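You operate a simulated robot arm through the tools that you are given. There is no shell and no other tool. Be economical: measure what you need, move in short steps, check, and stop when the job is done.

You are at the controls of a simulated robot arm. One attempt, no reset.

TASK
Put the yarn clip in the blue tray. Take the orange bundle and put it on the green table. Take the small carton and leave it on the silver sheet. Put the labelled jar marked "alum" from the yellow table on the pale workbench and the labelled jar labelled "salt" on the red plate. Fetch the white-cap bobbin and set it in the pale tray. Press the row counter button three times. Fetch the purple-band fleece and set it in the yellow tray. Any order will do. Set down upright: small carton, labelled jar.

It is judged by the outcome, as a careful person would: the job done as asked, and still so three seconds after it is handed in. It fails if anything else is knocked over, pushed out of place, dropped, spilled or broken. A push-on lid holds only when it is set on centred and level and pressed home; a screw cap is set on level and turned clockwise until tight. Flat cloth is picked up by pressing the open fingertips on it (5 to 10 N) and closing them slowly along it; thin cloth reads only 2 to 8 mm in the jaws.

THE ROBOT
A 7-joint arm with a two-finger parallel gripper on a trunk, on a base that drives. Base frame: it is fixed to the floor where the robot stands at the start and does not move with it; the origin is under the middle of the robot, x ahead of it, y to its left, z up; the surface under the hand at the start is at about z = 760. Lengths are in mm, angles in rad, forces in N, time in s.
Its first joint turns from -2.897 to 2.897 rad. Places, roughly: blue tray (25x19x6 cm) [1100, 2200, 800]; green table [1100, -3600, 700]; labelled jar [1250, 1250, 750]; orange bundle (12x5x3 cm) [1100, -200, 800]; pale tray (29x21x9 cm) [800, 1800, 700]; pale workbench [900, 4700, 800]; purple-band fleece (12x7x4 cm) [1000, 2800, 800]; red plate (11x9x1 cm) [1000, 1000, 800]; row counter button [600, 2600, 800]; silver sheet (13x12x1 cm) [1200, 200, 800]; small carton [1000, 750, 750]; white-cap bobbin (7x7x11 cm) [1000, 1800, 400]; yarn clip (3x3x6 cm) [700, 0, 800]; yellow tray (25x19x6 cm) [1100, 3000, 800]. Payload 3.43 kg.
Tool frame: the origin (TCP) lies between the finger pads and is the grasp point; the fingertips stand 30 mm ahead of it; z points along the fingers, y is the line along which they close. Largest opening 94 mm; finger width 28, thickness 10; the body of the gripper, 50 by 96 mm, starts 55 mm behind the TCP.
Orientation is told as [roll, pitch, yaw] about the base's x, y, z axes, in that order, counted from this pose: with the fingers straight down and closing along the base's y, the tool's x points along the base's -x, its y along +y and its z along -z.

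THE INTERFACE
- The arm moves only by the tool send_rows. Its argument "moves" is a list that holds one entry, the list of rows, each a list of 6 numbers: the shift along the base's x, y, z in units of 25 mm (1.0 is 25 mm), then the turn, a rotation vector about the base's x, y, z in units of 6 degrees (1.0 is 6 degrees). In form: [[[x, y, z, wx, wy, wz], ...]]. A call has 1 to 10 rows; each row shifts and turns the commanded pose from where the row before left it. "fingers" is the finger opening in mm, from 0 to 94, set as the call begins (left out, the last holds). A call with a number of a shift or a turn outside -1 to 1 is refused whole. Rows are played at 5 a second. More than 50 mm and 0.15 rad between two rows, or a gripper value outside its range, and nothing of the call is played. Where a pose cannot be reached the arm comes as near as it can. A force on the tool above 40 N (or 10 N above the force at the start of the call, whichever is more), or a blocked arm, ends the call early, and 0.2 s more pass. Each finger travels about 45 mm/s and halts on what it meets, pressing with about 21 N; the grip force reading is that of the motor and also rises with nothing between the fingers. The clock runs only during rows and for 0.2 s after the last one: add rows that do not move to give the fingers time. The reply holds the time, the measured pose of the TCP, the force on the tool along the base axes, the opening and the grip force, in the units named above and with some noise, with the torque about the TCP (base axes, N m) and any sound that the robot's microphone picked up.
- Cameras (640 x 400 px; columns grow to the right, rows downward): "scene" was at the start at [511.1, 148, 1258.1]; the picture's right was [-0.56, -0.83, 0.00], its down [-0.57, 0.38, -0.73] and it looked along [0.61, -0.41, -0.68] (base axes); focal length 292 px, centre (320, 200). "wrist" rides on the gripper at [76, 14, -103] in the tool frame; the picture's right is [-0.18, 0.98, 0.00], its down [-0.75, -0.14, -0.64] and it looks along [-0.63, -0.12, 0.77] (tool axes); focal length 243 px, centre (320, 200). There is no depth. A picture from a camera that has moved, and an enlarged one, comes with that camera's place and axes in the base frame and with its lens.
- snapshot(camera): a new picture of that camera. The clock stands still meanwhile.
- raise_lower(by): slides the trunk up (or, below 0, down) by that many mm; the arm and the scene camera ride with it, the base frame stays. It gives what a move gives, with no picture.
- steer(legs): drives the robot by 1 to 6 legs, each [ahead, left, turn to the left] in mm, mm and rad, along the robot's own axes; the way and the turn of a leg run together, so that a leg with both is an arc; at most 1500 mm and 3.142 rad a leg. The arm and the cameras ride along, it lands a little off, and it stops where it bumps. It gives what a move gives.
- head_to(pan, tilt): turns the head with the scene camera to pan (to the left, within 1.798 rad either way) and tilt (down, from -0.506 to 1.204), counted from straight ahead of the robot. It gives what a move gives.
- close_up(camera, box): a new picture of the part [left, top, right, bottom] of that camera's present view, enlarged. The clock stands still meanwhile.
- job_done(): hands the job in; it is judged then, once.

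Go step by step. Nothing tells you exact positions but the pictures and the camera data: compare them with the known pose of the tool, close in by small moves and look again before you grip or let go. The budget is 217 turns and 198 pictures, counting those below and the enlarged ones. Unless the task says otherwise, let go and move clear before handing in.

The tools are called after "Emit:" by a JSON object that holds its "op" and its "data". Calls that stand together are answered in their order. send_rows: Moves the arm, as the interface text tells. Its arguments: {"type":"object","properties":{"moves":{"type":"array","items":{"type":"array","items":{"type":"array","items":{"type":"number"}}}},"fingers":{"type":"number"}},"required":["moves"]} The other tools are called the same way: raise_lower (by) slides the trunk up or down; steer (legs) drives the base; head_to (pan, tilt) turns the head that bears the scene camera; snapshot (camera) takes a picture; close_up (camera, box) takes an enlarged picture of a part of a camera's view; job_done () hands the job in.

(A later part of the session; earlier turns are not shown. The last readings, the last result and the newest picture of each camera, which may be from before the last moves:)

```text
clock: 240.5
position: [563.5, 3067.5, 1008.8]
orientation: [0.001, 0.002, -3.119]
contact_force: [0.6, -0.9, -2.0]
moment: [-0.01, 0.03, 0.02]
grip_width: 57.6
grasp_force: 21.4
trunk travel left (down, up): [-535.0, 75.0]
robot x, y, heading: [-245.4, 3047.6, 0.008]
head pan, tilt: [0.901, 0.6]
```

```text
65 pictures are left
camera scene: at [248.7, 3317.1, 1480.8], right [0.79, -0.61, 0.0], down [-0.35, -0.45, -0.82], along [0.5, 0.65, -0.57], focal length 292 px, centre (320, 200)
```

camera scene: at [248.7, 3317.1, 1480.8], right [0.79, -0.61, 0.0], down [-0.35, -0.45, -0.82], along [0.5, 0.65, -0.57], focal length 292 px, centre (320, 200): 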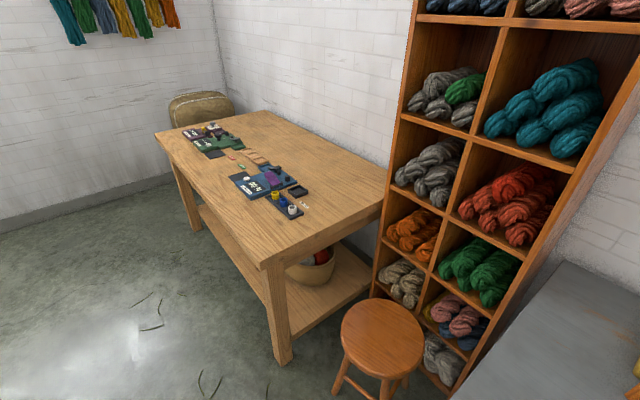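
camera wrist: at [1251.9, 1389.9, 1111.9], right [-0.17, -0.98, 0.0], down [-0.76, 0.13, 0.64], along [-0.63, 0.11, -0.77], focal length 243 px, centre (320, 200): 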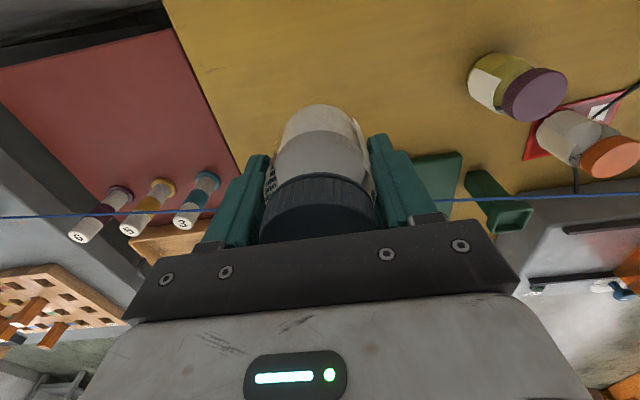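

Workbench top spans x≈490–1180, y≈3930–5250. A free spot is near (880,4110). Drive there.

Emit:
{"op": "steer", "data": {"legs": [[0, 1040, -0.01], [200, 0, 0]]}}

Emit:
{"op": "head_to", "data": {"pan": 0.0, "tilt": 0.8}}

Emit:
{"op": "snapshot", "data": {"camera": "scene"}}

Emit:
{"op": "snapshot", "data": {"camera": "wrist"}}

```text
clock: 247.1
position: [762.6, 4094.8, 1009.3]
orientation: [0.0, 0.003, -3.142]
contact_force: [-0.5, -0.5, -1.6]
moment: [-0.03, -0.03, 0.0]
grip_width: 57.7
grasp_force: 21.4
trunk travel left (down, up): [-535.0, 75.0]
robot x, y, heading: [-49.1, 4094.2, -0.012]
head pan, tilt: [0.901, 0.6]
```

```text
clock: 248.3
position: [762.1, 4095.4, 1007.8]
orientation: [0.0, 0.002, -3.141]
contact_force: [0.4, -0.7, -1.9]
moment: [-0.01, 0.0, -0.03]
grip_width: 57.5
grasp_force: 20.8
trunk travel left (down, up): [-535.0, 75.0]
robot x, y, heading: [-47.3, 4092.5, -0.009]
head pan, tilt: [0.0, 0.799]
```

```text
64 pictures are left
camera scene: at [477.9, 4282.6, 1464.0], right [-0.01, -1.0, 0.0], down [-0.72, 0.01, -0.7], along [0.7, -0.01, -0.72], focal length 292 px, centre (320, 200)
```

scene: 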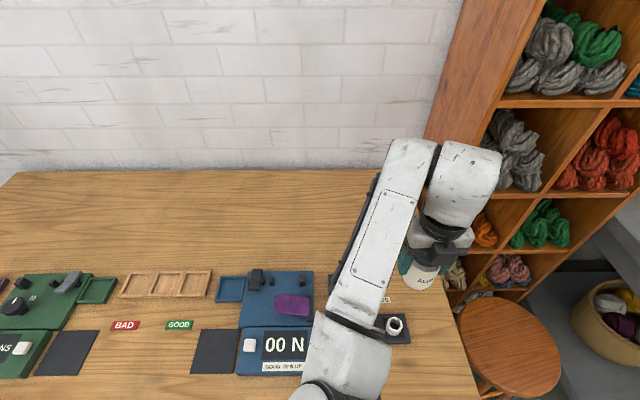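

```text
63 pictures are left
camera wrist: at [838.8, 4080.9, 1111.5], right [-0.18, -0.98, 0.0], down [-0.76, 0.14, 0.64], along [-0.63, 0.12, -0.77], focal length 243 px, centre (320, 200)
```

wrist: 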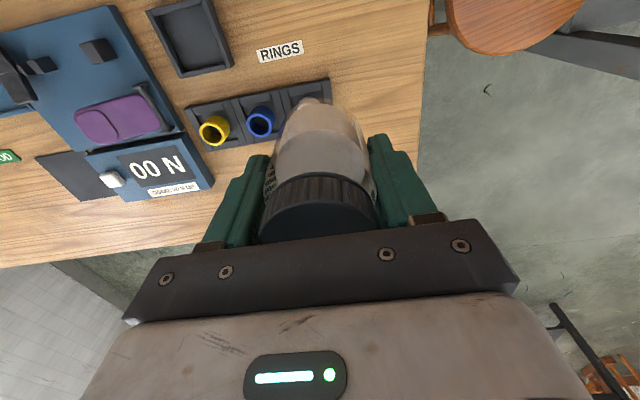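

Free area beyond at about (955,4130). Move over it.

Emit:
{"op": "steer", "data": {"legs": [[140, 30, 0.01]]}}

Emit:
{"op": "send_rows", "data": {"moves": [[[0.8, 0, -0.8, 0, 0, 0], [0.8, 0, -0.8, 0, 0, 0], [0.4, 0, -0.8, 0, 0, 0]]]}}

Emit:
{"op": "snapshot", "data": {"camera": "wrist"}}

Emit:
{"op": "snapshot", "data": {"camera": "scene"}}

```text
clock: 249.6
position: [903.7, 4134.3, 1008.1]
orientation: [0.0, 0.002, -3.132]
contact_force: [0.6, 0.7, -1.9]
moment: [0.03, -0.06, 0.04]
grip_width: 57.7
grasp_force: 20.9
trunk travel left (down, up): [-535.0, 75.0]
robot x, y, heading: [93.7, 4122.9, -0.0]
head pan, tilt: [0.0, 0.799]
```

```text
clock: 250.4
position: [953.4, 4133.0, 949.9]
orientation: [0.001, 0.001, -3.131]
contact_force: [0.0, -0.3, -2.2]
moment: [-0.01, 0.01, 0.01]
grip_width: 57.6
grasp_force: 20.8
trunk travel left (down, up): [-535.0, 75.0]
robot x, y, heading: [92.9, 4126.5, 0.002]
head pan, tilt: [0.0, 0.799]
```

```text
62 pictures are left
camera wrist: at [1030.6, 4120.4, 1052.1], right [-0.17, -0.98, 0.0], down [-0.76, 0.13, 0.64], along [-0.63, 0.11, -0.77], focal length 243 px, centre (320, 200)
```

wrist: 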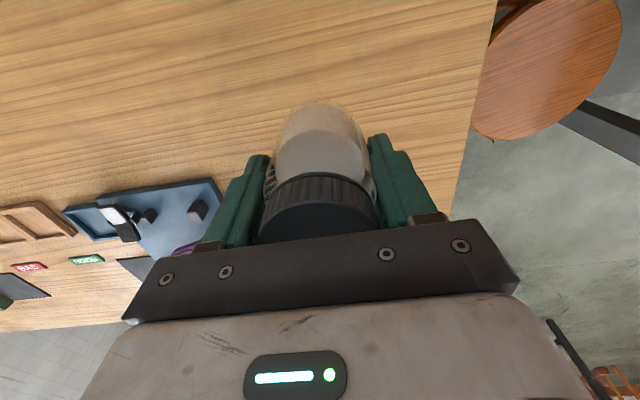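

```text
61 pictures are left
camera scene: at [617.5, 4317.4, 1463.9], right [0.0, -1.0, 0.0], down [-0.72, 0.0, -0.7], along [0.7, 0.0, -0.72], focal length 292 px, centre (320, 200)
```

scene: 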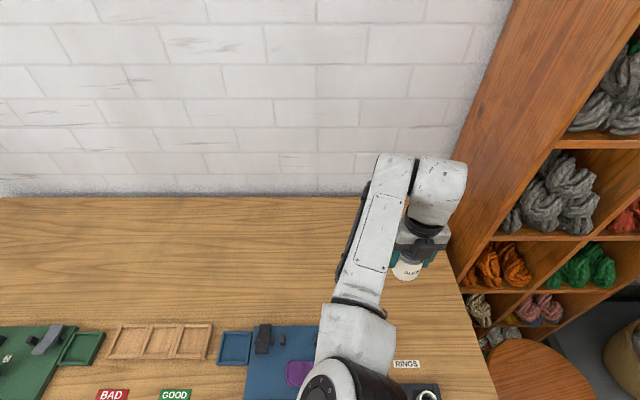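

Clear spot. Lower with guard.

Emit:
{"op": "send_rows", "data": {"moves": [[[0, 0, -1, 0, 0, 0], [0, 0, -1, 0, 0, 0], [0, 0, -1, 0, 0, 0], [0, 0, -0.2, 0, 0, 0], [0, 0, -0.15, 0, 0, 0], [0, 0, -0.15, 0, 0, 0]]]}}

Emit:
{"op": "snapshot", "data": {"camera": "wrist"}}

Emit:
{"op": "close_up", "data": {"camera": "scene", "box": [330, 180, 490, 310]}}

```text
clock: 251.8
position: [954.4, 4133.0, 860.4]
orientation: [0.0, 0.001, -3.131]
contact_force: [-0.1, 0.1, -1.8]
moment: [0.02, 0.0, 0.04]
grip_width: 57.6
grasp_force: 21.1
trunk travel left (down, up): [-535.0, 75.0]
robot x, y, heading: [93.5, 4122.6, -0.005]
head pan, tilt: [0.0, 0.799]
```

```text
60 pictures are left
camera wrist: at [1030.6, 4119.4, 963.6], right [-0.17, -0.98, 0.0], down [-0.76, 0.13, 0.64], along [-0.63, 0.11, -0.77], focal length 243 px, centre (320, 200)
```

wrist: 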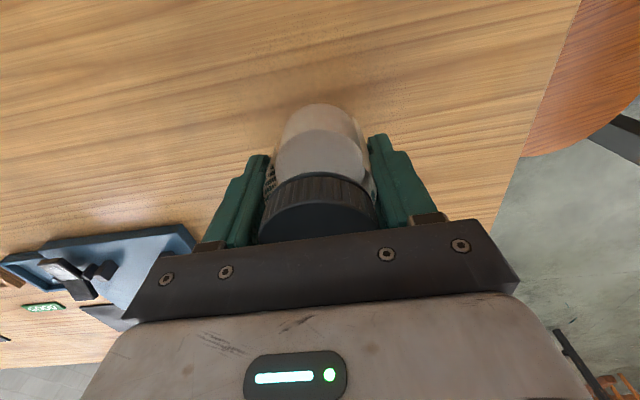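

```text
3.08 times, centred on (410, 245) of scene
camera zoom: at [617.5, 4317.4, 1463.9], right [0.0, -1.0, 0.0], down [-0.72, 0.0, -0.7], along [0.7, 0.0, -0.72], focal length 899 px, centre (43, 62)
```

zoom: 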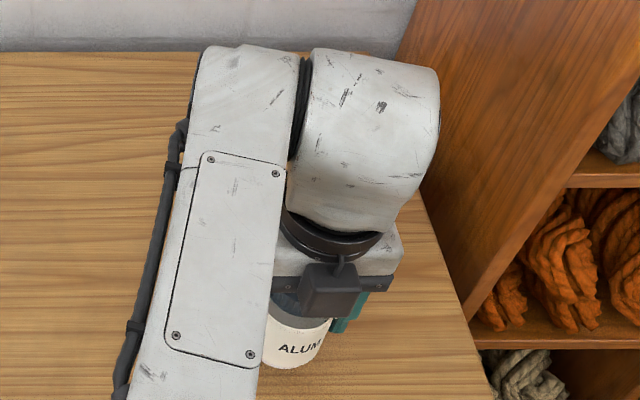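

Emit:
{"op": "send_rows", "data": {"moves": [[[0, 0, -0.3, 0, 0, 0], [0, 0, -0.3, 0, 0, 0], [0, 0, -0.3, 0, 0, 0], [0, 0, 0, 0, 0, 0]]]}}

```text
clock: 252.8
position: [954.1, 4135.4, 838.6]
orientation: [0.0, 0.003, -3.132]
contact_force: [-3.8, -0.7, 11.1]
moment: [0.05, -0.09, -0.02]
grip_width: 57.5
grasp_force: 21.1
trunk travel left (down, up): [-535.0, 75.0]
robot x, y, heading: [94.0, 4123.9, 0.002]
head pan, tilt: [0.0, 0.799]
```

Contact (11 N). Ease and release.

Emit:
{"op": "send_rows", "data": {"moves": [[[0, 0, 0.05, 0, 0, 0], [0, 0, 0, 0, 0, 0], [0, 0, 0, 0, 0, 0]]]}}

Emit:
{"op": "send_rows", "data": {"moves": [[[0, 0, 0, 0, 0, 0], [0, 0, 0, 0, 0, 0], [0, 0, 0, 0, 0, 0]]], "fingers": 90}}

Emit:
{"op": "send_rows", "data": {"moves": [[[0, 0, 0.4, 0, 0, 0], [0, 0, 0.6, 0, 0, 0], [0, 0, 0.8, 0, 0, 0], [0, 0, 1, 0, 0, 0], [0, 0, 1, 0, 0, 0], [0, 0, 1, 0, 0, 0], [0, 0, 1, 0, 0, 0], [0, 0, 1, 0, 0, 0]]]}}

Emit:
{"op": "snapshot", "data": {"camera": "wrist"}}

```text
clock: 253.6
position: [954.1, 4133.3, 838.9]
orientation: [0.0, 0.003, -3.129]
contact_force: [1.6, 2.3, 3.5]
moment: [0.06, -0.25, 0.08]
grip_width: 57.8
grasp_force: 21.1
trunk travel left (down, up): [-535.0, 75.0]
robot x, y, heading: [94.3, 4124.8, -0.0]
head pan, tilt: [0.0, 0.799]
```

```text
clock: 254.4
position: [954.2, 4133.8, 840.2]
orientation: [0.0, 0.002, -3.131]
contact_force: [-0.6, -0.1, 0.0]
moment: [0.02, 0.0, 0.02]
grip_width: 90.0
grasp_force: 0.1
trunk travel left (down, up): [-535.0, 75.0]
robot x, y, heading: [98.1, 4120.9, 0.001]
head pan, tilt: [0.0, 0.799]
```

```text
clock: 256.2
position: [954.1, 4132.6, 1009.7]
orientation: [0.0, 0.003, -3.132]
contact_force: [0.2, 0.2, 0.0]
moment: [-0.01, -0.01, 0.03]
grip_width: 90.0
grasp_force: 0.1
trunk travel left (down, up): [-535.0, 75.0]
robot x, y, heading: [94.2, 4124.3, -0.001]
head pan, tilt: [0.0, 0.799]
```

```text
58 pictures are left
camera wrist: at [1029.8, 4118.3, 1112.7], right [-0.17, -0.98, 0.0], down [-0.76, 0.13, 0.64], along [-0.63, 0.11, -0.77], focal length 243 px, centre (320, 200)
```

wrist: 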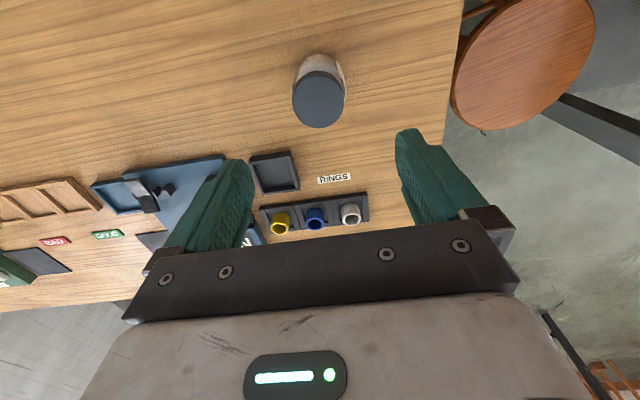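

Alum done. Drive back to the yellow table for the small carton.

Emit:
{"op": "send_rows", "data": {"moves": [[[-1, 0, 0, 0, 0, 0], [-1, 0, 0, 0, 0, 0], [-1, 0, 0, 0, 0, 0], [-1, 0, 0, 0, 0, 0], [-1, 0, 0, 0, 0, 0]]]}}

Emit:
{"op": "steer", "data": {"legs": [[-330, 0, 0], [0, -1500, 0], [0, -1500, 0], [0, -350, 0]]}}

Emit:
{"op": "head_to", "data": {"pan": 0.3, "tilt": 0.75}}

Emit:
{"op": "snapshot", "data": {"camera": "scene"}}

Emit:
{"op": "head_to", "data": {"pan": -0.5, "tilt": 0.75}}

Emit:
{"op": "snapshot", "data": {"camera": "scene"}}

```text
clock: 257.4
position: [828.4, 4133.6, 1010.4]
orientation: [-0.001, 0.0, -3.132]
contact_force: [-0.2, 1.0, -0.1]
moment: [-0.01, 0.0, -0.03]
grip_width: 89.6
grasp_force: 0.1
trunk travel left (down, up): [-535.0, 75.0]
robot x, y, heading: [94.0, 4121.0, -0.0]
head pan, tilt: [0.0, 0.799]
```

```text
clock: 275.5
position: [397.2, 759.5, 1010.8]
orientation: [0.0, 0.001, 3.109]
contact_force: [0.2, 0.9, 1.0]
moment: [0.03, 0.01, -0.01]
grip_width: 90.1
grasp_force: 0.2
trunk travel left (down, up): [-535.0, 75.0]
robot x, y, heading: [-334.0, 777.7, -0.044]
head pan, tilt: [0.0, 0.799]
```

```text
clock: 276.3
position: [397.8, 758.0, 1011.1]
orientation: [0.0, 0.002, 3.11]
contact_force: [-0.6, -0.5, 0.4]
moment: [0.01, 0.0, 0.04]
grip_width: 90.0
grasp_force: 0.0
trunk travel left (down, up): [-535.0, 75.0]
robot x, y, heading: [-337.4, 778.5, -0.037]
head pan, tilt: [0.3, 0.75]
```

```text
57 pictures are left
camera scene: at [193.8, 975.2, 1468.0], right [0.26, -0.97, 0.0], down [-0.66, -0.17, -0.73], along [0.71, 0.19, -0.68], focal length 292 px, centre (320, 200)
```

scene: 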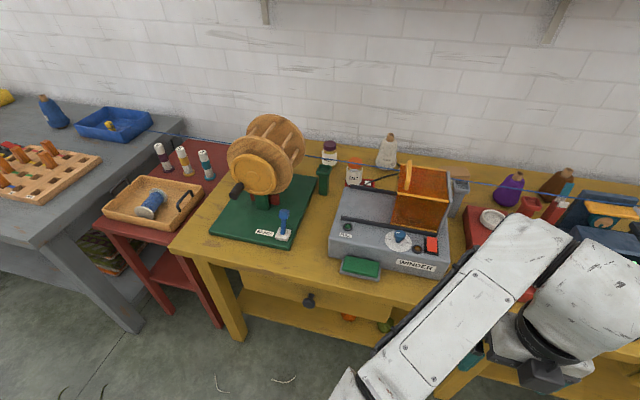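

```text
clock: 277.4
position: [396.6, 758.3, 1010.6]
orientation: [-0.001, 0.002, 3.112]
contact_force: [0.0, 0.0, 0.3]
moment: [0.02, 0.0, 0.0]
grip_width: 90.0
grasp_force: 0.0
trunk travel left (down, up): [-535.0, 75.0]
robot x, y, heading: [-337.1, 774.7, -0.039]
head pan, tilt: [-0.499, 0.75]
```

```text
56 pictures are left
camera scene: at [184.8, 911.4, 1468.0], right [-0.51, -0.86, 0.0], down [-0.59, 0.35, -0.73], along [0.63, -0.38, -0.68], focal length 292 px, centre (320, 200)
```

scene: 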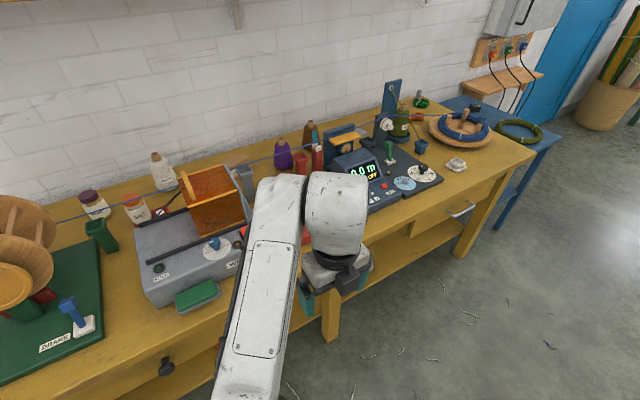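

The "ODDS" carton should be near (1123,715), hidden behind the crate. Drive forward and look from above.

Emit:
{"op": "steer", "data": {"legs": [[0, -60, 0.039], [520, 0, 0]]}}

Emit:
{"op": "send_rows", "data": {"moves": [[[1, 0, 0.4, 0, 0, 0], [1, 0, 0.4, 0, 0, 0], [1, 0, 0, 0, 0, 0], [1, 0, 0, 0, 0, 0]]]}}

Emit:
{"op": "snapshot", "data": {"camera": "wrist"}}

Emit:
{"op": "head_to", "data": {"pan": 0.0, "tilt": 0.9}}

Emit:
{"op": "snapshot", "data": {"camera": "scene"}}

```text
clock: 281.1
position: [928.0, 730.1, 1010.7]
orientation: [0.001, 0.002, -3.129]
contact_force: [-0.2, 0.8, -0.3]
moment: [-0.03, 0.0, 0.01]
grip_width: 89.9
grasp_force: 0.1
trunk travel left (down, up): [-535.0, 75.0]
robot x, y, heading: [193.2, 719.5, 0.003]
head pan, tilt: [-0.499, 0.75]
```

```text
clock: 282.1
position: [1028.6, 729.4, 1031.0]
orientation: [0.0, 0.0, -3.132]
contact_force: [0.4, -1.0, -1.0]
moment: [0.0, 0.0, 0.01]
grip_width: 90.1
grasp_force: 0.2
trunk travel left (down, up): [-535.0, 75.0]
robot x, y, heading: [193.3, 714.6, 0.002]
head pan, tilt: [-0.499, 0.75]
```

```text
55 pictures are left
camera wrist: at [1104.9, 715.6, 1133.7], right [-0.17, -0.98, 0.0], down [-0.76, 0.13, 0.64], along [-0.63, 0.11, -0.77], focal length 243 px, centre (320, 200)
```

wrist: 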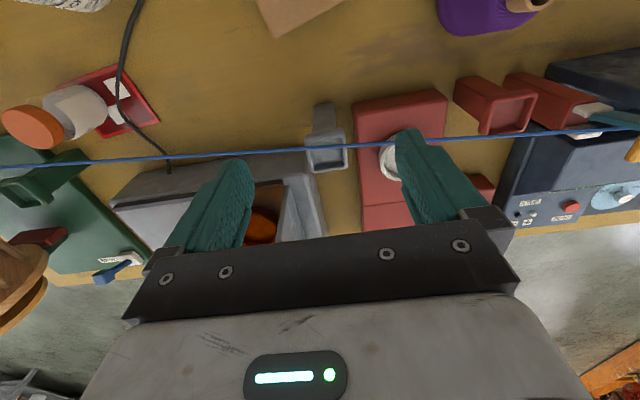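

```text
clock: 283.0
position: [1028.4, 730.1, 1029.7]
orientation: [0.0, 0.002, -3.13]
contact_force: [0.4, 0.0, 0.5]
moment: [0.0, 0.01, 0.01]
grip_width: 89.8
grasp_force: 0.1
trunk travel left (down, up): [-535.0, 75.0]
robot x, y, heading: [192.4, 715.8, -0.003]
head pan, tilt: [0.0, 0.901]
```

```text
54 pictures are left
camera scene: at [711.3, 913.3, 1456.1], right [0.0, -1.0, 0.0], down [-0.78, 0.0, -0.62], along [0.62, 0.0, -0.78], focal length 292 px, centre (320, 200)
```

scene: 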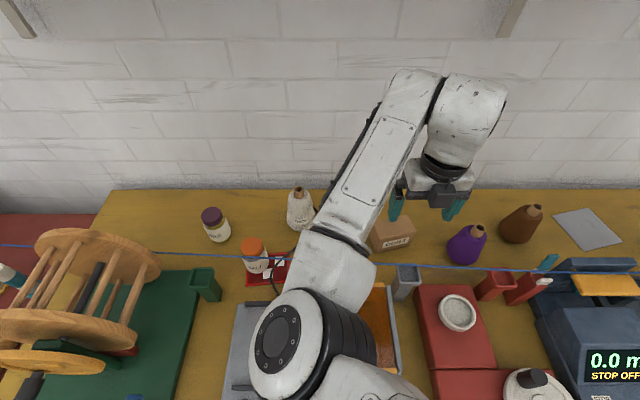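

Carton ≈ (1130,719); silver sheet ≈ (1159,163). Move over the carton.

Emit:
{"op": "send_rows", "data": {"moves": [[[0.9, -0.1, 0, 0, 0, 0], [0.9, -0.1, 0, 0, 0, 0], [0.9, -0.1, -0.2, 0, 0, 0], [0.9, -0.1, -0.5, 0, 0, 0], [0.4, 0, -0.6, 0, 0, 0]]]}}

Emit:
{"op": "snapshot", "data": {"camera": "wrist"}}

Emit:
{"op": "close_up", "data": {"camera": "scene", "box": [330, 150, 490, 290]}}

```text
clock: 284.2
position: [1129.1, 721.0, 998.4]
orientation: [0.001, 0.002, -3.131]
contact_force: [0.3, 0.0, -0.7]
moment: [0.0, 0.01, 0.0]
grip_width: 89.9
grasp_force: 0.0
trunk travel left (down, up): [-535.0, 75.0]
robot x, y, heading: [193.5, 719.5, 0.003]
head pan, tilt: [0.0, 0.901]
```

```text
53 pictures are left
camera wrist: at [1205.9, 707.7, 1101.0], right [-0.17, -0.98, 0.0], down [-0.76, 0.13, 0.64], along [-0.63, 0.11, -0.77], focal length 243 px, centre (320, 200)
```

wrist: 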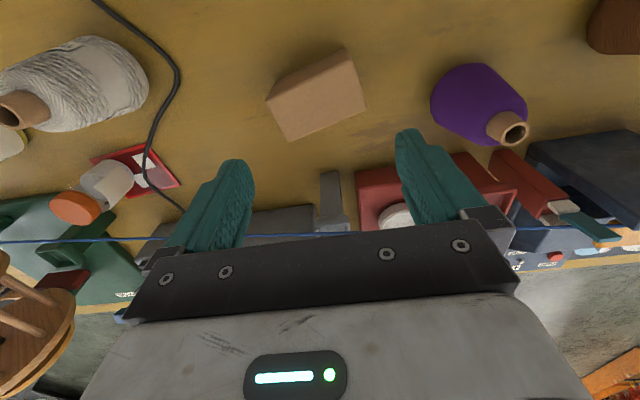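

```text
2.86 times, centred on (410, 220) of scene
camera zoom: at [711.3, 913.4, 1456.1], right [0.0, -1.0, 0.0], down [-0.78, 0.0, -0.62], along [0.62, 0.0, -0.78], focal length 835 px, centre (63, 143)
```

zoom: 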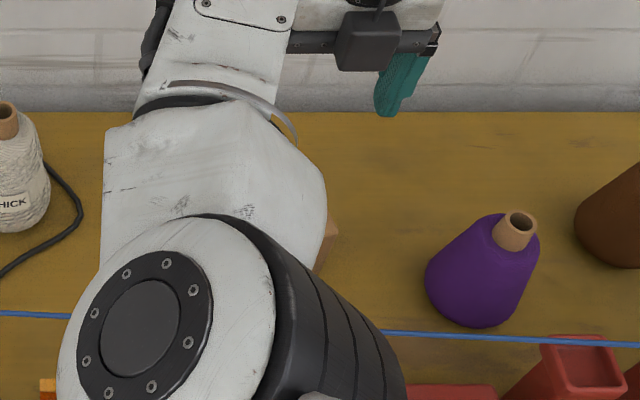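

Carton top ≈ 89×50 mm, centre (1120,724), turned ~13°. Rotate the hand +103° to grip across the short side.

Emit:
{"op": "send_rows", "data": {"moves": [[[-0.05, 0, 0, 0, 0, 1], [-0.05, 0, 0, 0, 0, 1], [-0.05, 0, 0, 0, 0, 1], [-0.05, 0, 0, 0, 0, 1], [-0.05, 0.05, 0, 0, 0, 1], [-0.05, 0.05, 0, 0, 0, 1], [-0.05, 0, 0, 0, 0, 1], [0, 0, 0, 0, 0, 1], [0, 0, 0, 0, 0, 1], [0, 0, 0, 0, 0, 1]]]}}

Emit:
{"op": "send_rows", "data": {"moves": [[[0, 0, -0.3, 0, 0, 1], [0, 0, -0.3, 0, 0, 1], [0, 0, -0.3, 0, 0, 1], [0, 0, -0.3, 0, 0, 1], [0, 0, -0.3, 0, 0, 1], [0, 0, -0.3, 0, 0, 1], [0, 0, -0.3, 0, 0, 1], [0, 0, -0.3, 0, 0, 0.2]]]}}

Emit:
{"op": "snapshot", "data": {"camera": "wrist"}}

```text
clock: 286.4
position: [1119.6, 721.8, 997.8]
orientation: [-0.001, 0.004, -2.082]
contact_force: [0.4, -0.8, -0.9]
moment: [-0.02, -0.02, -0.01]
grip_width: 90.2
grasp_force: 0.1
trunk travel left (down, up): [-535.0, 75.0]
robot x, y, heading: [193.7, 720.4, 0.003]
head pan, tilt: [0.0, 0.901]
```

```text
clock: 288.2
position: [1120.0, 721.7, 938.4]
orientation: [0.001, 0.001, -1.327]
contact_force: [0.1, -0.3, -0.6]
moment: [-0.05, -0.04, 0.02]
grip_width: 89.9
grasp_force: 0.1
trunk travel left (down, up): [-535.0, 75.0]
robot x, y, heading: [191.1, 718.3, 0.001]
head pan, tilt: [0.0, 0.901]
```

```text
51 pictures are left
camera wrist: at [1115.7, 798.3, 1040.8], right [1.0, 0.06, 0.0], down [0.04, -0.77, 0.64], along [0.04, -0.64, -0.77], focal length 243 px, centre (320, 200)
```

wrist: 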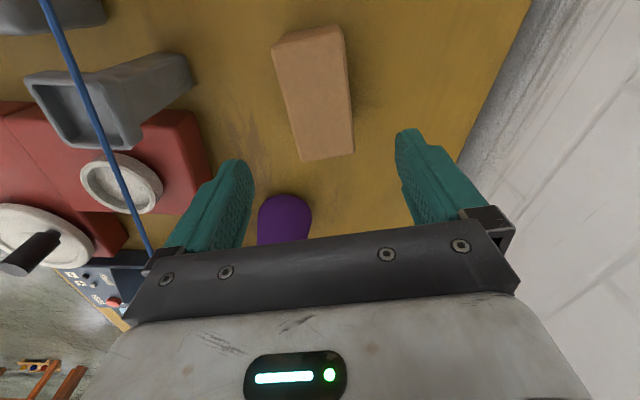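

Aligned. Descend to grip height.

Emit:
{"op": "send_rows", "data": {"moves": [[[0.05, 0.15, -0.9, 0, 0, 0], [0, 0, -0.9, 0, 0, 0], [0, 0, -0.9, 0, 0, 0], [0, 0, -0.9, 0, 0, 0], [0, 0, -0.9, 0, 0, 0], [0, 0, -0.5, 0, 0, 0]]]}}

Emit:
{"op": "snapshot", "data": {"camera": "wrist"}}

```text
clock: 289.6
position: [1121.5, 725.9, 812.6]
orientation: [0.0, 0.003, -1.329]
contact_force: [0.7, -0.6, -0.3]
moment: [-0.02, 0.0, 0.01]
grip_width: 90.2
grasp_force: 0.1
trunk travel left (down, up): [-535.0, 75.0]
robot x, y, heading: [193.9, 718.2, 0.005]
head pan, tilt: [0.0, 0.901]
```

```text
50 pictures are left
camera wrist: at [1116.9, 802.2, 915.5], right [1.0, 0.06, 0.0], down [0.04, -0.77, 0.64], along [0.04, -0.64, -0.77], focal length 243 px, centre (320, 200)
```

wrist: 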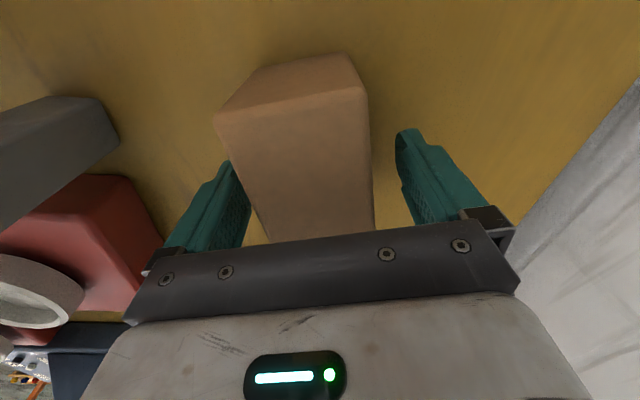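

Emit:
{"op": "send_rows", "data": {"moves": [[[0, 0, 0, 0, 0, 0], [0, 0, 0, 0, 0, 0], [0, 0, 0, 0, 0, 0], [0, 0, 0, 0, 0, 0]]], "fingers": 25}}

Emit:
{"op": "send_rows", "data": {"moves": [[[0, 0, 0.4, 0, 0, 0], [0, 0, 0.6, 0, 0, 0], [0, 0, 0.8, 0, 0, 0], [0, 0, 1, 0, 0, 0], [0, 0, 1, 0, 0, 0], [0, 0, 1, 0, 0, 0], [0, 0, 1, 0, 0, 0], [0, 0, 1, 0, 0, 0], [0, 0, 1, 0, 0, 0]]]}}

Emit:
{"op": "snapshot", "data": {"camera": "wrist"}}

Emit:
{"op": "snapshot", "data": {"camera": "scene"}}

```text
clock: 290.6
position: [1120.1, 726.7, 812.2]
orientation: [0.001, 0.003, -1.327]
contact_force: [0.1, 0.1, 0.2]
moment: [0.02, 0.01, 0.01]
grip_width: 58.4
grasp_force: 20.9
trunk travel left (down, up): [-535.0, 75.0]
robot x, y, heading: [195.3, 721.1, -0.001]
head pan, tilt: [0.0, 0.901]
```

```text
clock: 292.6
position: [1121.4, 726.0, 1007.9]
orientation: [-0.001, 0.003, -1.327]
contact_force: [-0.1, -0.5, 0.1]
moment: [0.01, 0.01, 0.01]
grip_width: 58.5
grasp_force: 21.4
trunk travel left (down, up): [-535.0, 75.0]
robot x, y, heading: [195.6, 719.2, 0.002]
head pan, tilt: [0.0, 0.901]
```

```text
49 pictures are left
camera wrist: at [1117.3, 803.9, 1109.9], right [1.0, 0.06, 0.0], down [0.04, -0.77, 0.64], along [0.04, -0.64, -0.77], focal length 243 px, centre (320, 200)
```

wrist: 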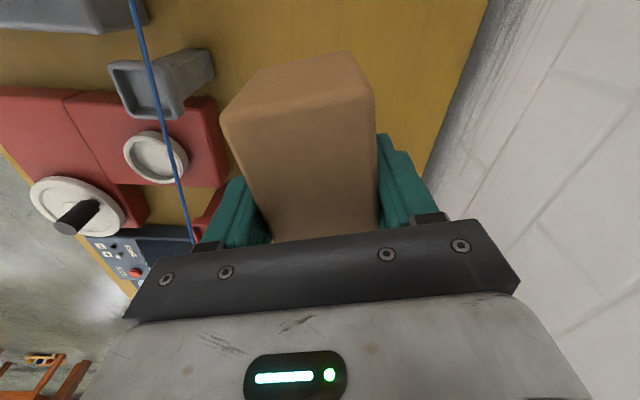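

```text
48 pictures are left
camera scene: at [711.3, 913.3, 1456.0], right [0.0, -1.0, 0.0], down [-0.78, 0.0, -0.62], along [0.62, 0.0, -0.78], focal length 292 px, centre (320, 200)
```

scene: 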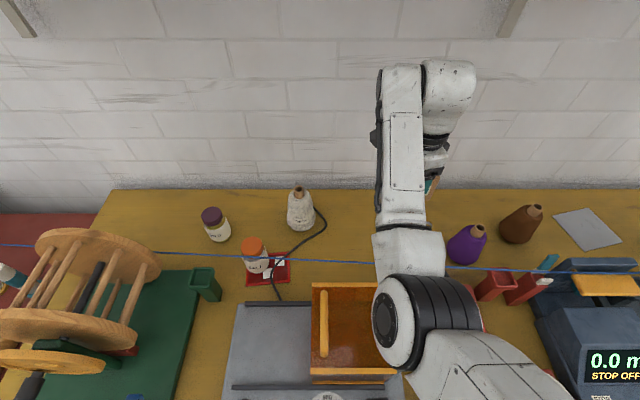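

Carton held. Drive right toward the silver sheet (hand high above the bottles).

Emit:
{"op": "steer", "data": {"legs": [[-60, 0, 0], [0, -480, 0]]}}

Emit:
{"op": "snapshot", "data": {"camera": "wrist"}}

Emit:
{"op": "snapshot", "data": {"camera": "scene"}}

```text
clock: 296.0
position: [1063.1, 250.6, 1006.5]
orientation: [-0.001, 0.003, -1.329]
contact_force: [-0.1, -0.7, -0.8]
moment: [0.01, 0.0, -0.01]
grip_width: 58.7
grasp_force: 20.6
trunk travel left (down, up): [-535.0, 75.0]
robot x, y, heading: [137.1, 240.2, 0.008]
head pan, tilt: [0.0, 0.901]
```

```text
47 pictures are left
camera wrist: at [1058.6, 327.0, 1109.6], right [1.0, 0.06, 0.0], down [0.04, -0.77, 0.64], along [0.04, -0.64, -0.77], focal length 243 px, centre (320, 200)
```

wrist: 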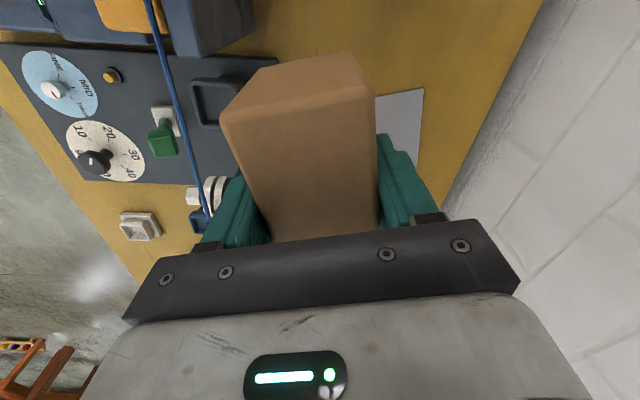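

```text
46 pictures are left
camera scene: at [652.3, 436.0, 1456.0], right [0.0, -1.0, 0.0], down [-0.78, 0.0, -0.62], along [0.62, 0.0, -0.78], focal length 292 px, centre (320, 200)
```

scene: 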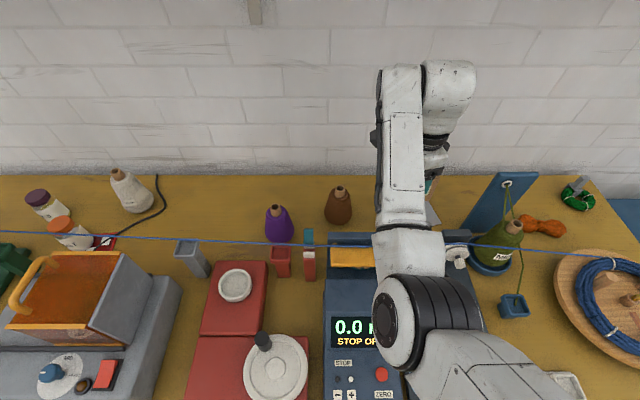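

Sheet centre ≈ (1160,160). Drive closer and position above it.

Emit:
{"op": "steer", "data": {"legs": [[65, -88, -0.008]]}}

Emit:
{"op": "send_rows", "data": {"moves": [[[0.7, 0, -0.5, 0, 0, 0], [0.7, 0, -0.8, 0, 0, 0]]]}}

Emit:
{"op": "snapshot", "data": {"camera": "wrist"}}

Emit:
{"op": "snapshot", "data": {"camera": "scene"}}

```text
clock: 297.2
position: [1128.1, 152.5, 1006.4]
orientation: [-0.002, 0.006, -1.337]
contact_force: [-0.6, -0.3, -0.8]
moment: [0.01, -0.03, 0.01]
grip_width: 58.4
grasp_force: 21.0
trunk travel left (down, up): [-535.0, 75.0]
robot x, y, heading: [205.3, 153.1, -0.008]
head pan, tilt: [0.0, 0.901]
```

```text
clock: 297.8
position: [1162.8, 153.8, 973.2]
orientation: [-0.001, 0.004, -1.337]
contact_force: [0.3, -0.4, -0.6]
moment: [-0.01, -0.01, -0.02]
grip_width: 58.5
grasp_force: 20.9
trunk travel left (down, up): [-535.0, 75.0]
robot x, y, heading: [197.0, 150.0, -0.011]
head pan, tilt: [0.0, 0.901]
```

```text
45 pictures are left
camera wrist: at [1160.5, 230.4, 1076.5], right [1.0, 0.05, 0.0], down [0.04, -0.77, 0.64], along [0.03, -0.64, -0.77], focal length 243 px, centre (320, 200)
```

wrist: 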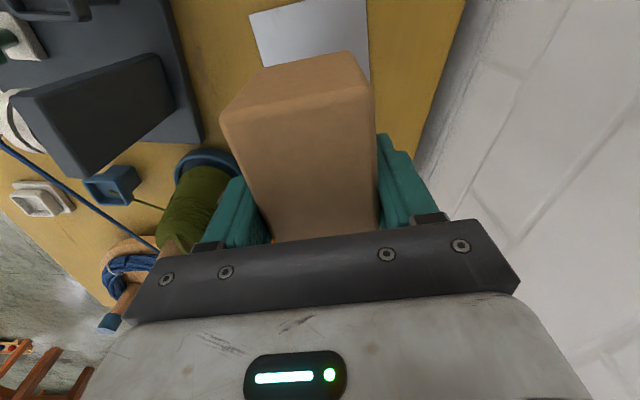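

```text
44 pictures are left
camera scene: at [719.8, 343.3, 1456.1], right [-0.01, -1.0, 0.0], down [-0.78, 0.0, -0.62], along [0.62, 0.0, -0.78], focal length 292 px, centre (320, 200)
```

scene: 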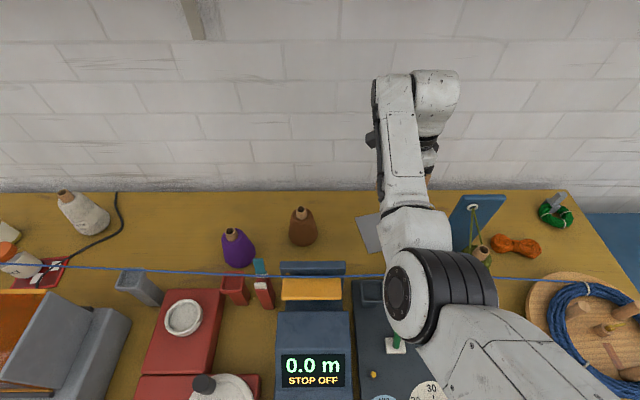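

Emit:
{"op": "send_rows", "data": {"moves": [[[-0.1, 0.25, -0.8, 0, 0, 0], [0, 0, -1, 0, 0, 0], [0, 0, -1, 0, 0, 0], [0, 0, -1, 0, 0, 0], [0, 0, -1, 0, 0, 0], [0, 0, -0.8, 0, 0, 0]]]}}

Emit:
{"op": "snapshot", "data": {"camera": "wrist"}}

```text
clock: 299.2
position: [1161.1, 160.0, 833.8]
orientation: [0.002, 0.003, -1.337]
contact_force: [0.3, 0.0, -0.5]
moment: [0.01, 0.0, -0.04]
grip_width: 58.5
grasp_force: 21.1
trunk travel left (down, up): [-535.0, 75.0]
robot x, y, heading: [201.0, 149.8, -0.004]
head pan, tilt: [0.0, 0.901]
```

```text
43 pictures are left
camera wrist: at [1158.0, 236.8, 935.8], right [1.0, 0.05, 0.0], down [0.04, -0.77, 0.64], along [0.03, -0.64, -0.77], focal length 243 px, centre (320, 200)
```

wrist: 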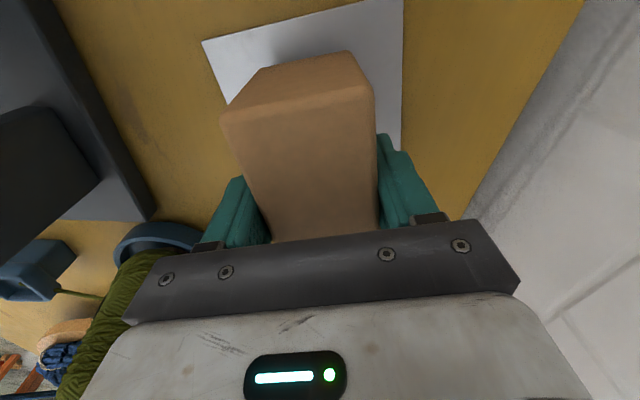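

Emit:
{"op": "send_rows", "data": {"moves": [[[0, 0, -0.15, 0, 0, 0], [0, 0, -0.15, 0, 0, 0], [0, 0, -0.1, 0, 0, 0], [0, 0, 0, 0, 0, 0]]]}}

Emit:
{"op": "send_rows", "data": {"moves": [[[0, 0, -0.1, 0, 0, 0], [0, 0, -0.1, 0, 0, 0], [0, 0, 0, 0, 0, 0]]]}}

```text
clock: 300.2
position: [1160.9, 159.2, 823.3]
orientation: [-0.001, 0.004, -1.336]
contact_force: [-0.4, -0.4, -0.9]
moment: [-0.01, 0.03, 0.02]
grip_width: 58.5
grasp_force: 21.1
trunk travel left (down, up): [-535.0, 75.0]
robot x, y, heading: [200.8, 153.8, -0.004]
head pan, tilt: [0.0, 0.901]
```

```text
clock: 301.0
position: [1160.8, 159.9, 818.7]
orientation: [0.0, 0.002, -1.337]
contact_force: [0.9, 0.6, 0.6]
moment: [0.04, 0.0, 0.0]
grip_width: 58.4
grasp_force: 20.8
trunk travel left (down, up): [-535.0, 75.0]
robot x, y, heading: [197.8, 151.3, -0.001]
head pan, tilt: [0.0, 0.901]
```

Emit:
{"op": "send_rows", "data": {"moves": [[[0, 0, -0.1, 0, 0, 0], [0, 0, -0.1, 0, 0, 0], [0, 0, 0, 0, 0, 0]]]}}

```text
clock: 301.8
position: [1161.7, 159.8, 815.9]
orientation: [0.004, 0.001, -1.337]
contact_force: [-3.2, 1.8, 16.2]
moment: [0.09, 0.24, -0.01]
grip_width: 58.5
grasp_force: 21.0
trunk travel left (down, up): [-535.0, 75.0]
robot x, y, heading: [201.2, 148.0, -0.004]
head pan, tilt: [0.0, 0.901]
```

Contact. Ease, release, lift.

Emit:
{"op": "send_rows", "data": {"moves": [[[0, 0, 0.08, 0, 0, 0], [0, 0, 0, 0, 0, 0]]]}}

Emit:
{"op": "send_rows", "data": {"moves": [[[0, 0, 0, 0, 0, 0], [0, 0, 0, 0, 0, 0], [0, 0, 0, 0, 0, 0]]], "fingers": 88}}

Emit:
{"op": "send_rows", "data": {"moves": [[[0, 0, 0.4, 0, 0, 0], [0, 0, 0.6, 0, 0, 0], [0, 0, 0.8, 0, 0, 0], [0, 0, 1, 0, 0, 0], [0, 0, 1, 0, 0, 0], [0, 0, 1, 0, 0, 0], [0, 0, 1, 0, 0, 0], [0, 0, 1, 0, 0, 0], [0, 0, 1, 0, 0, 0]]]}}

Emit:
{"op": "snapshot", "data": {"camera": "wrist"}}

Emit:
{"op": "head_to", "data": {"pan": -0.45, "tilt": 0.9}}

Emit:
{"op": "snapshot", "data": {"camera": "scene"}}

```text
clock: 302.4
position: [1161.4, 158.6, 815.9]
orientation: [-0.001, 0.002, -1.338]
contact_force: [3.3, 1.2, 7.6]
moment: [-0.02, -0.19, 0.03]
grip_width: 58.3
grasp_force: 20.7
trunk travel left (down, up): [-535.0, 75.0]
robot x, y, heading: [206.0, 153.5, -0.001]
head pan, tilt: [0.0, 0.901]
```

```text
clock: 303.2
position: [1161.7, 159.6, 815.7]
orientation: [0.001, 0.003, -1.337]
contact_force: [0.0, 0.9, -0.4]
moment: [0.01, 0.0, -0.01]
grip_width: 87.9
grasp_force: 0.1
trunk travel left (down, up): [-535.0, 75.0]
robot x, y, heading: [202.5, 153.3, -0.005]
head pan, tilt: [0.0, 0.901]
```

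```text
clock: 305.2
position: [1161.0, 159.9, 1012.2]
orientation: [0.001, 0.003, -1.336]
contact_force: [0.9, -0.1, -0.1]
moment: [-0.02, -0.03, -0.01]
grip_width: 88.0
grasp_force: 0.1
trunk travel left (down, up): [-535.0, 75.0]
robot x, y, heading: [201.8, 154.8, -0.003]
head pan, tilt: [0.0, 0.901]
```

```text
42 pictures are left
camera wrist: at [1158.2, 236.5, 1114.9], right [1.0, 0.05, 0.0], down [0.04, -0.77, 0.64], along [0.03, -0.64, -0.77], focal length 243 px, centre (320, 200)
```

wrist: 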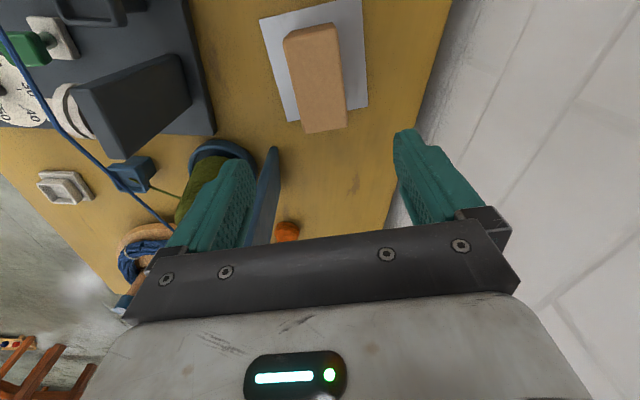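

```text
clock: 306.1
position: [1161.3, 158.7, 1011.8]
orientation: [-0.001, 0.002, -1.338]
contact_force: [-0.3, 0.2, -0.7]
moment: [0.01, 0.0, 0.02]
grip_width: 88.2
grasp_force: 0.0
trunk travel left (down, up): [-535.0, 75.0]
robot x, y, heading: [200.4, 151.2, -0.005]
head pan, tilt: [-0.45, 0.901]
```

```text
41 pictures are left
camera scene: at [712.2, 310.5, 1456.0], right [-0.44, -0.9, 0.0], down [-0.7, 0.34, -0.62], along [0.56, -0.27, -0.78], focal length 292 px, centre (320, 200)
```

scene: 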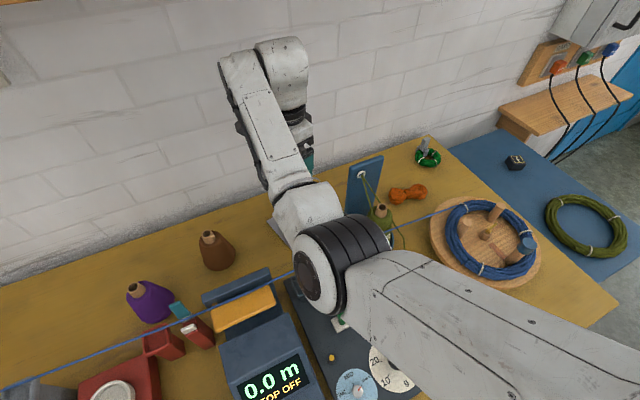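

Carton stands on the sheet. Orange bundle ≈ (1100,−168). Raise, retract, and drive right past the post.

Emit:
{"op": "raise_lower", "data": {"by": 70}}

Emit:
{"op": "send_rows", "data": {"moves": [[[-1, 0, 0, 0, 0, 0], [-1, 0, 0, 0, 0, 0], [-1, 0, 0, 0, 0, 0], [-1, 0, 0, 0, 0, 0], [-1, 0, 0, 0, 0, -0.5], [-1, 0, 0, 0, 0, -1], [-1, 0, 0, 0, 0, -1], [-1, 0, 0, 0, 0, -1], [0, 0, 0, 0, 0, -1]]]}}

Emit:
{"op": "steer", "data": {"legs": [[0, -320, 0.0]]}}

Emit:
{"op": "snapshot", "data": {"camera": "wrist"}}

Emit:
{"op": "head_to", "data": {"pan": -0.1, "tilt": 0.9}}

Emit:
{"op": "snapshot", "data": {"camera": "scene"}}

```text
clock: 307.2
position: [1162.3, 159.5, 1081.7]
orientation: [0.001, 0.004, -1.336]
contact_force: [-0.7, 0.1, 0.0]
moment: [0.02, 0.03, -0.01]
grip_width: 87.8
grasp_force: 0.1
trunk travel left (down, up): [-605.0, 5.0]
robot x, y, heading: [200.4, 153.6, -0.007]
head pan, tilt: [-0.45, 0.901]
```

```text
clock: 309.2
position: [961.4, 158.9, 1082.1]
orientation: [0.0, 0.002, -1.811]
contact_force: [-0.1, -0.1, 0.2]
moment: [0.02, 0.01, 0.0]
grip_width: 88.1
grasp_force: 0.1
trunk travel left (down, up): [-605.0, 5.0]
robot x, y, heading: [202.0, 154.8, -0.007]
head pan, tilt: [-0.45, 0.901]
```

```text
clock: 311.3
position: [960.5, -164.2, 1081.8]
orientation: [0.0, 0.003, -1.807]
contact_force: [-0.3, -0.5, 0.3]
moment: [0.01, -0.01, 0.0]
grip_width: 88.1
grasp_force: 0.1
trunk travel left (down, up): [-605.0, 5.0]
robot x, y, heading: [193.6, -166.7, -0.006]
head pan, tilt: [-0.45, 0.901]
```

```text
40 pictures are left
camera wrist: at [992.4, -93.3, 1184.5], right [0.91, -0.41, 0.0], down [-0.31, -0.7, 0.64], along [-0.26, -0.58, -0.77], focal length 243 px, centre (320, 200)
```

wrist: 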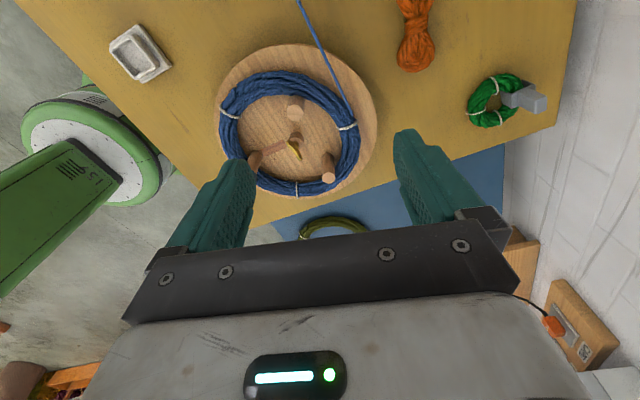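

```text
clock: 312.1
position: [960.1, -163.8, 1081.3]
orientation: [0.0, 0.002, -1.808]
contact_force: [0.6, -0.2, -0.5]
moment: [0.02, -0.02, 0.02]
grip_width: 88.0
grasp_force: 0.1
trunk travel left (down, up): [-605.0, 5.0]
robot x, y, heading: [200.2, -169.9, -0.002]
head pan, tilt: [-0.099, 0.901]
```

```text
39 pictures are left
camera scene: at [717.5, 13.1, 1526.1], right [-0.11, -0.99, 0.0], down [-0.78, 0.08, -0.62], along [0.62, -0.07, -0.78], focal length 292 px, centre (320, 200)
```

scene: 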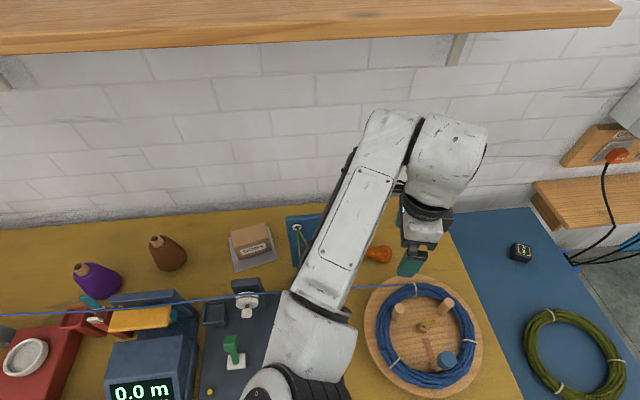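

Bundle ≈ (1095,−172). I'll shift the base 100 mm further right so the forearm stays clear of the cone and post, then descend in stages.

Emit:
{"op": "steer", "data": {"legs": [[0, -100, 0]]}}

Emit:
{"op": "send_rows", "data": {"moves": [[[0, 0.8, -1, 0, 0, 0], [0, 0.8, -1, 0, 0, 0], [0, 0.8, -1, 0, 0, 0], [0.6, 0.8, -1, 0, 0, 0], [1, 0.6, -0.6, 0, 0, 0], [1, 0, 0, 0, 0, 0], [1, 0, 0, 0, 0, 0], [1, 0, 0, 0, 0, 0]]]}}

Emit:
{"op": "snapshot", "data": {"camera": "wrist"}}

Emit:
{"op": "snapshot", "data": {"camera": "scene"}}

```text
clock: 313.3
position: [959.4, -265.0, 1081.6]
orientation: [-0.001, 0.003, -1.81]
contact_force: [0.0, -0.6, -0.1]
moment: [0.0, 0.03, 0.02]
grip_width: 88.0
grasp_force: 0.2
trunk travel left (down, up): [-605.0, 5.0]
robot x, y, heading: [198.0, -267.7, -0.011]
head pan, tilt: [-0.099, 0.901]
```

```text
clock: 315.1
position: [1075.3, -169.9, 966.6]
orientation: [0.0, 0.003, -1.809]
contact_force: [-1.2, 0.1, -0.4]
moment: [0.01, 0.02, -0.01]
grip_width: 88.1
grasp_force: 0.1
trunk travel left (down, up): [-605.0, 5.0]
robot x, y, heading: [198.6, -267.0, -0.005]
head pan, tilt: [-0.099, 0.901]
```

```text
38 pictures are left
camera wrist: at [1106.7, -99.2, 1069.3], right [0.91, -0.41, 0.0], down [-0.32, -0.7, 0.64], along [-0.26, -0.58, -0.77], focal length 243 px, centre (320, 200)
```

wrist: 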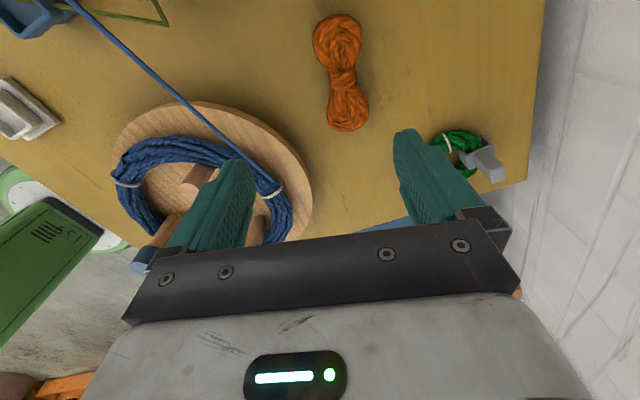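

```text
37 pictures are left
camera scene: at [717.1, -88.0, 1526.0], right [-0.11, -0.99, 0.0], down [-0.78, 0.08, -0.62], along [0.62, -0.07, -0.78], focal length 292 px, centre (320, 200)
```

scene: 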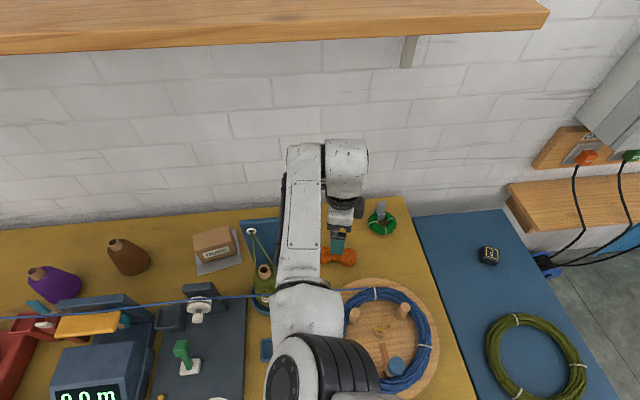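

Waist at (1102,−168). Align and descend in stages.

Emit:
{"op": "send_rows", "data": {"moves": [[[0.9, 0.08, 0, 0, 0, 0], [0.18, 0, -0.9, 0, 0, 0], [0, 0, -1, 0, 0, 0], [0, 0, -1, 0, 0, 0]]], "fingers": 75}}

Emit:
{"op": "snapshot", "data": {"camera": "wrist"}}

Emit:
{"op": "close_up", "data": {"camera": "scene", "box": [200, 120, 420, 340]}}

```text
clock: 316.1
position: [1100.4, -167.4, 893.6]
orientation: [-0.001, 0.002, -1.809]
contact_force: [-0.1, 0.1, -0.1]
moment: [0.01, 0.02, 0.03]
grip_width: 74.6
grasp_force: 0.1
trunk travel left (down, up): [-605.0, 5.0]
robot x, y, heading: [202.3, -272.7, -0.011]
head pan, tilt: [-0.099, 0.901]
```

```text
36 pictures are left
camera wrist: at [1133.2, -97.5, 996.5], right [0.91, -0.41, 0.0], down [-0.32, -0.7, 0.64], along [-0.26, -0.58, -0.77], focal length 243 px, centre (320, 200)
```

wrist: 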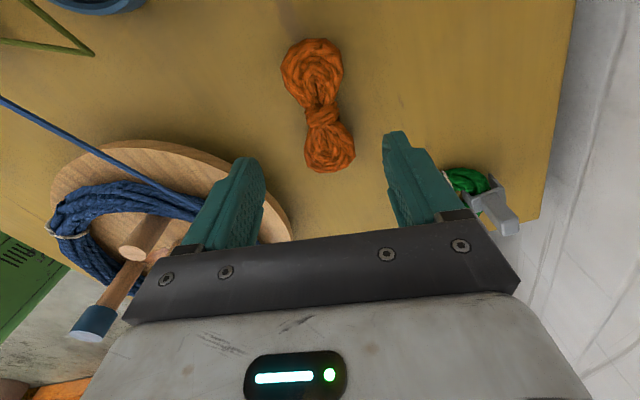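

```text
1.82 times, centred on (310, 230) of scene
camera zoom: at [717.1, -88.1, 1526.1], right [-0.11, -0.99, 0.0], down [-0.78, 0.08, -0.62], along [0.62, -0.07, -0.78], focal length 531 px, centre (338, 146)
```

zoom: 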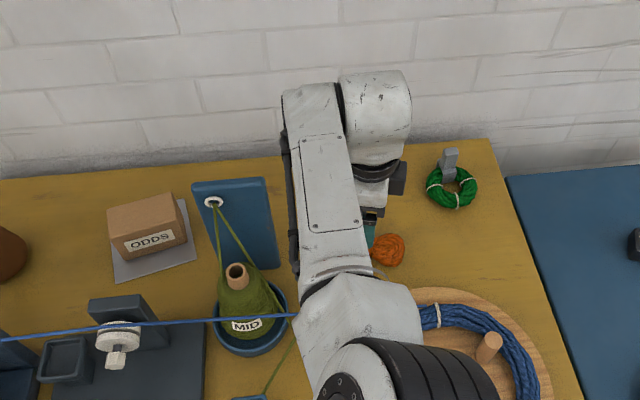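

Emit:
{"op": "send_rows", "data": {"moves": [[[0.1, 0, -0.8, 0, 0, 0], [0, 0, -0.8, 0, 0, 0], [0, 0, -0.8, 0, 0, 0], [0, 0, -0.7, 0, 0, 0]]], "fingers": 62}}

Emit:
{"op": "snapshot", "data": {"camera": "wrist"}}

```text
clock: 317.1
position: [1103.4, -167.6, 818.1]
orientation: [0.001, 0.002, -1.811]
contact_force: [0.0, -0.5, 0.0]
moment: [0.0, 0.03, 0.01]
grip_width: 61.9
grasp_force: 0.0
trunk travel left (down, up): [-605.0, 5.0]
robot x, y, heading: [198.1, -272.6, -0.01]
head pan, tilt: [-0.099, 0.901]
```

```text
34 pictures are left
camera wrist: at [1136.1, -96.5, 919.7], right [0.91, -0.41, 0.0], down [-0.32, -0.7, 0.64], along [-0.26, -0.58, -0.77], focal length 243 px, centre (320, 200)
```

wrist: 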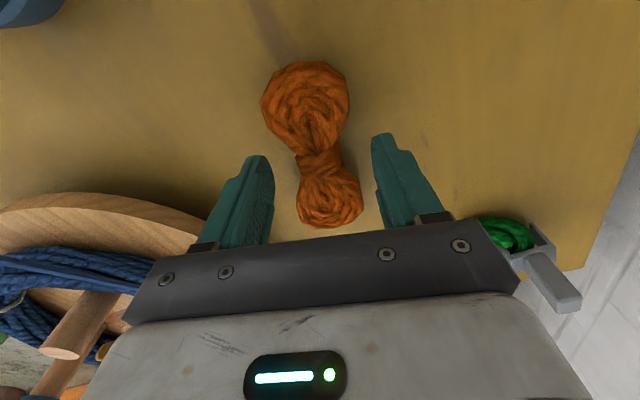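

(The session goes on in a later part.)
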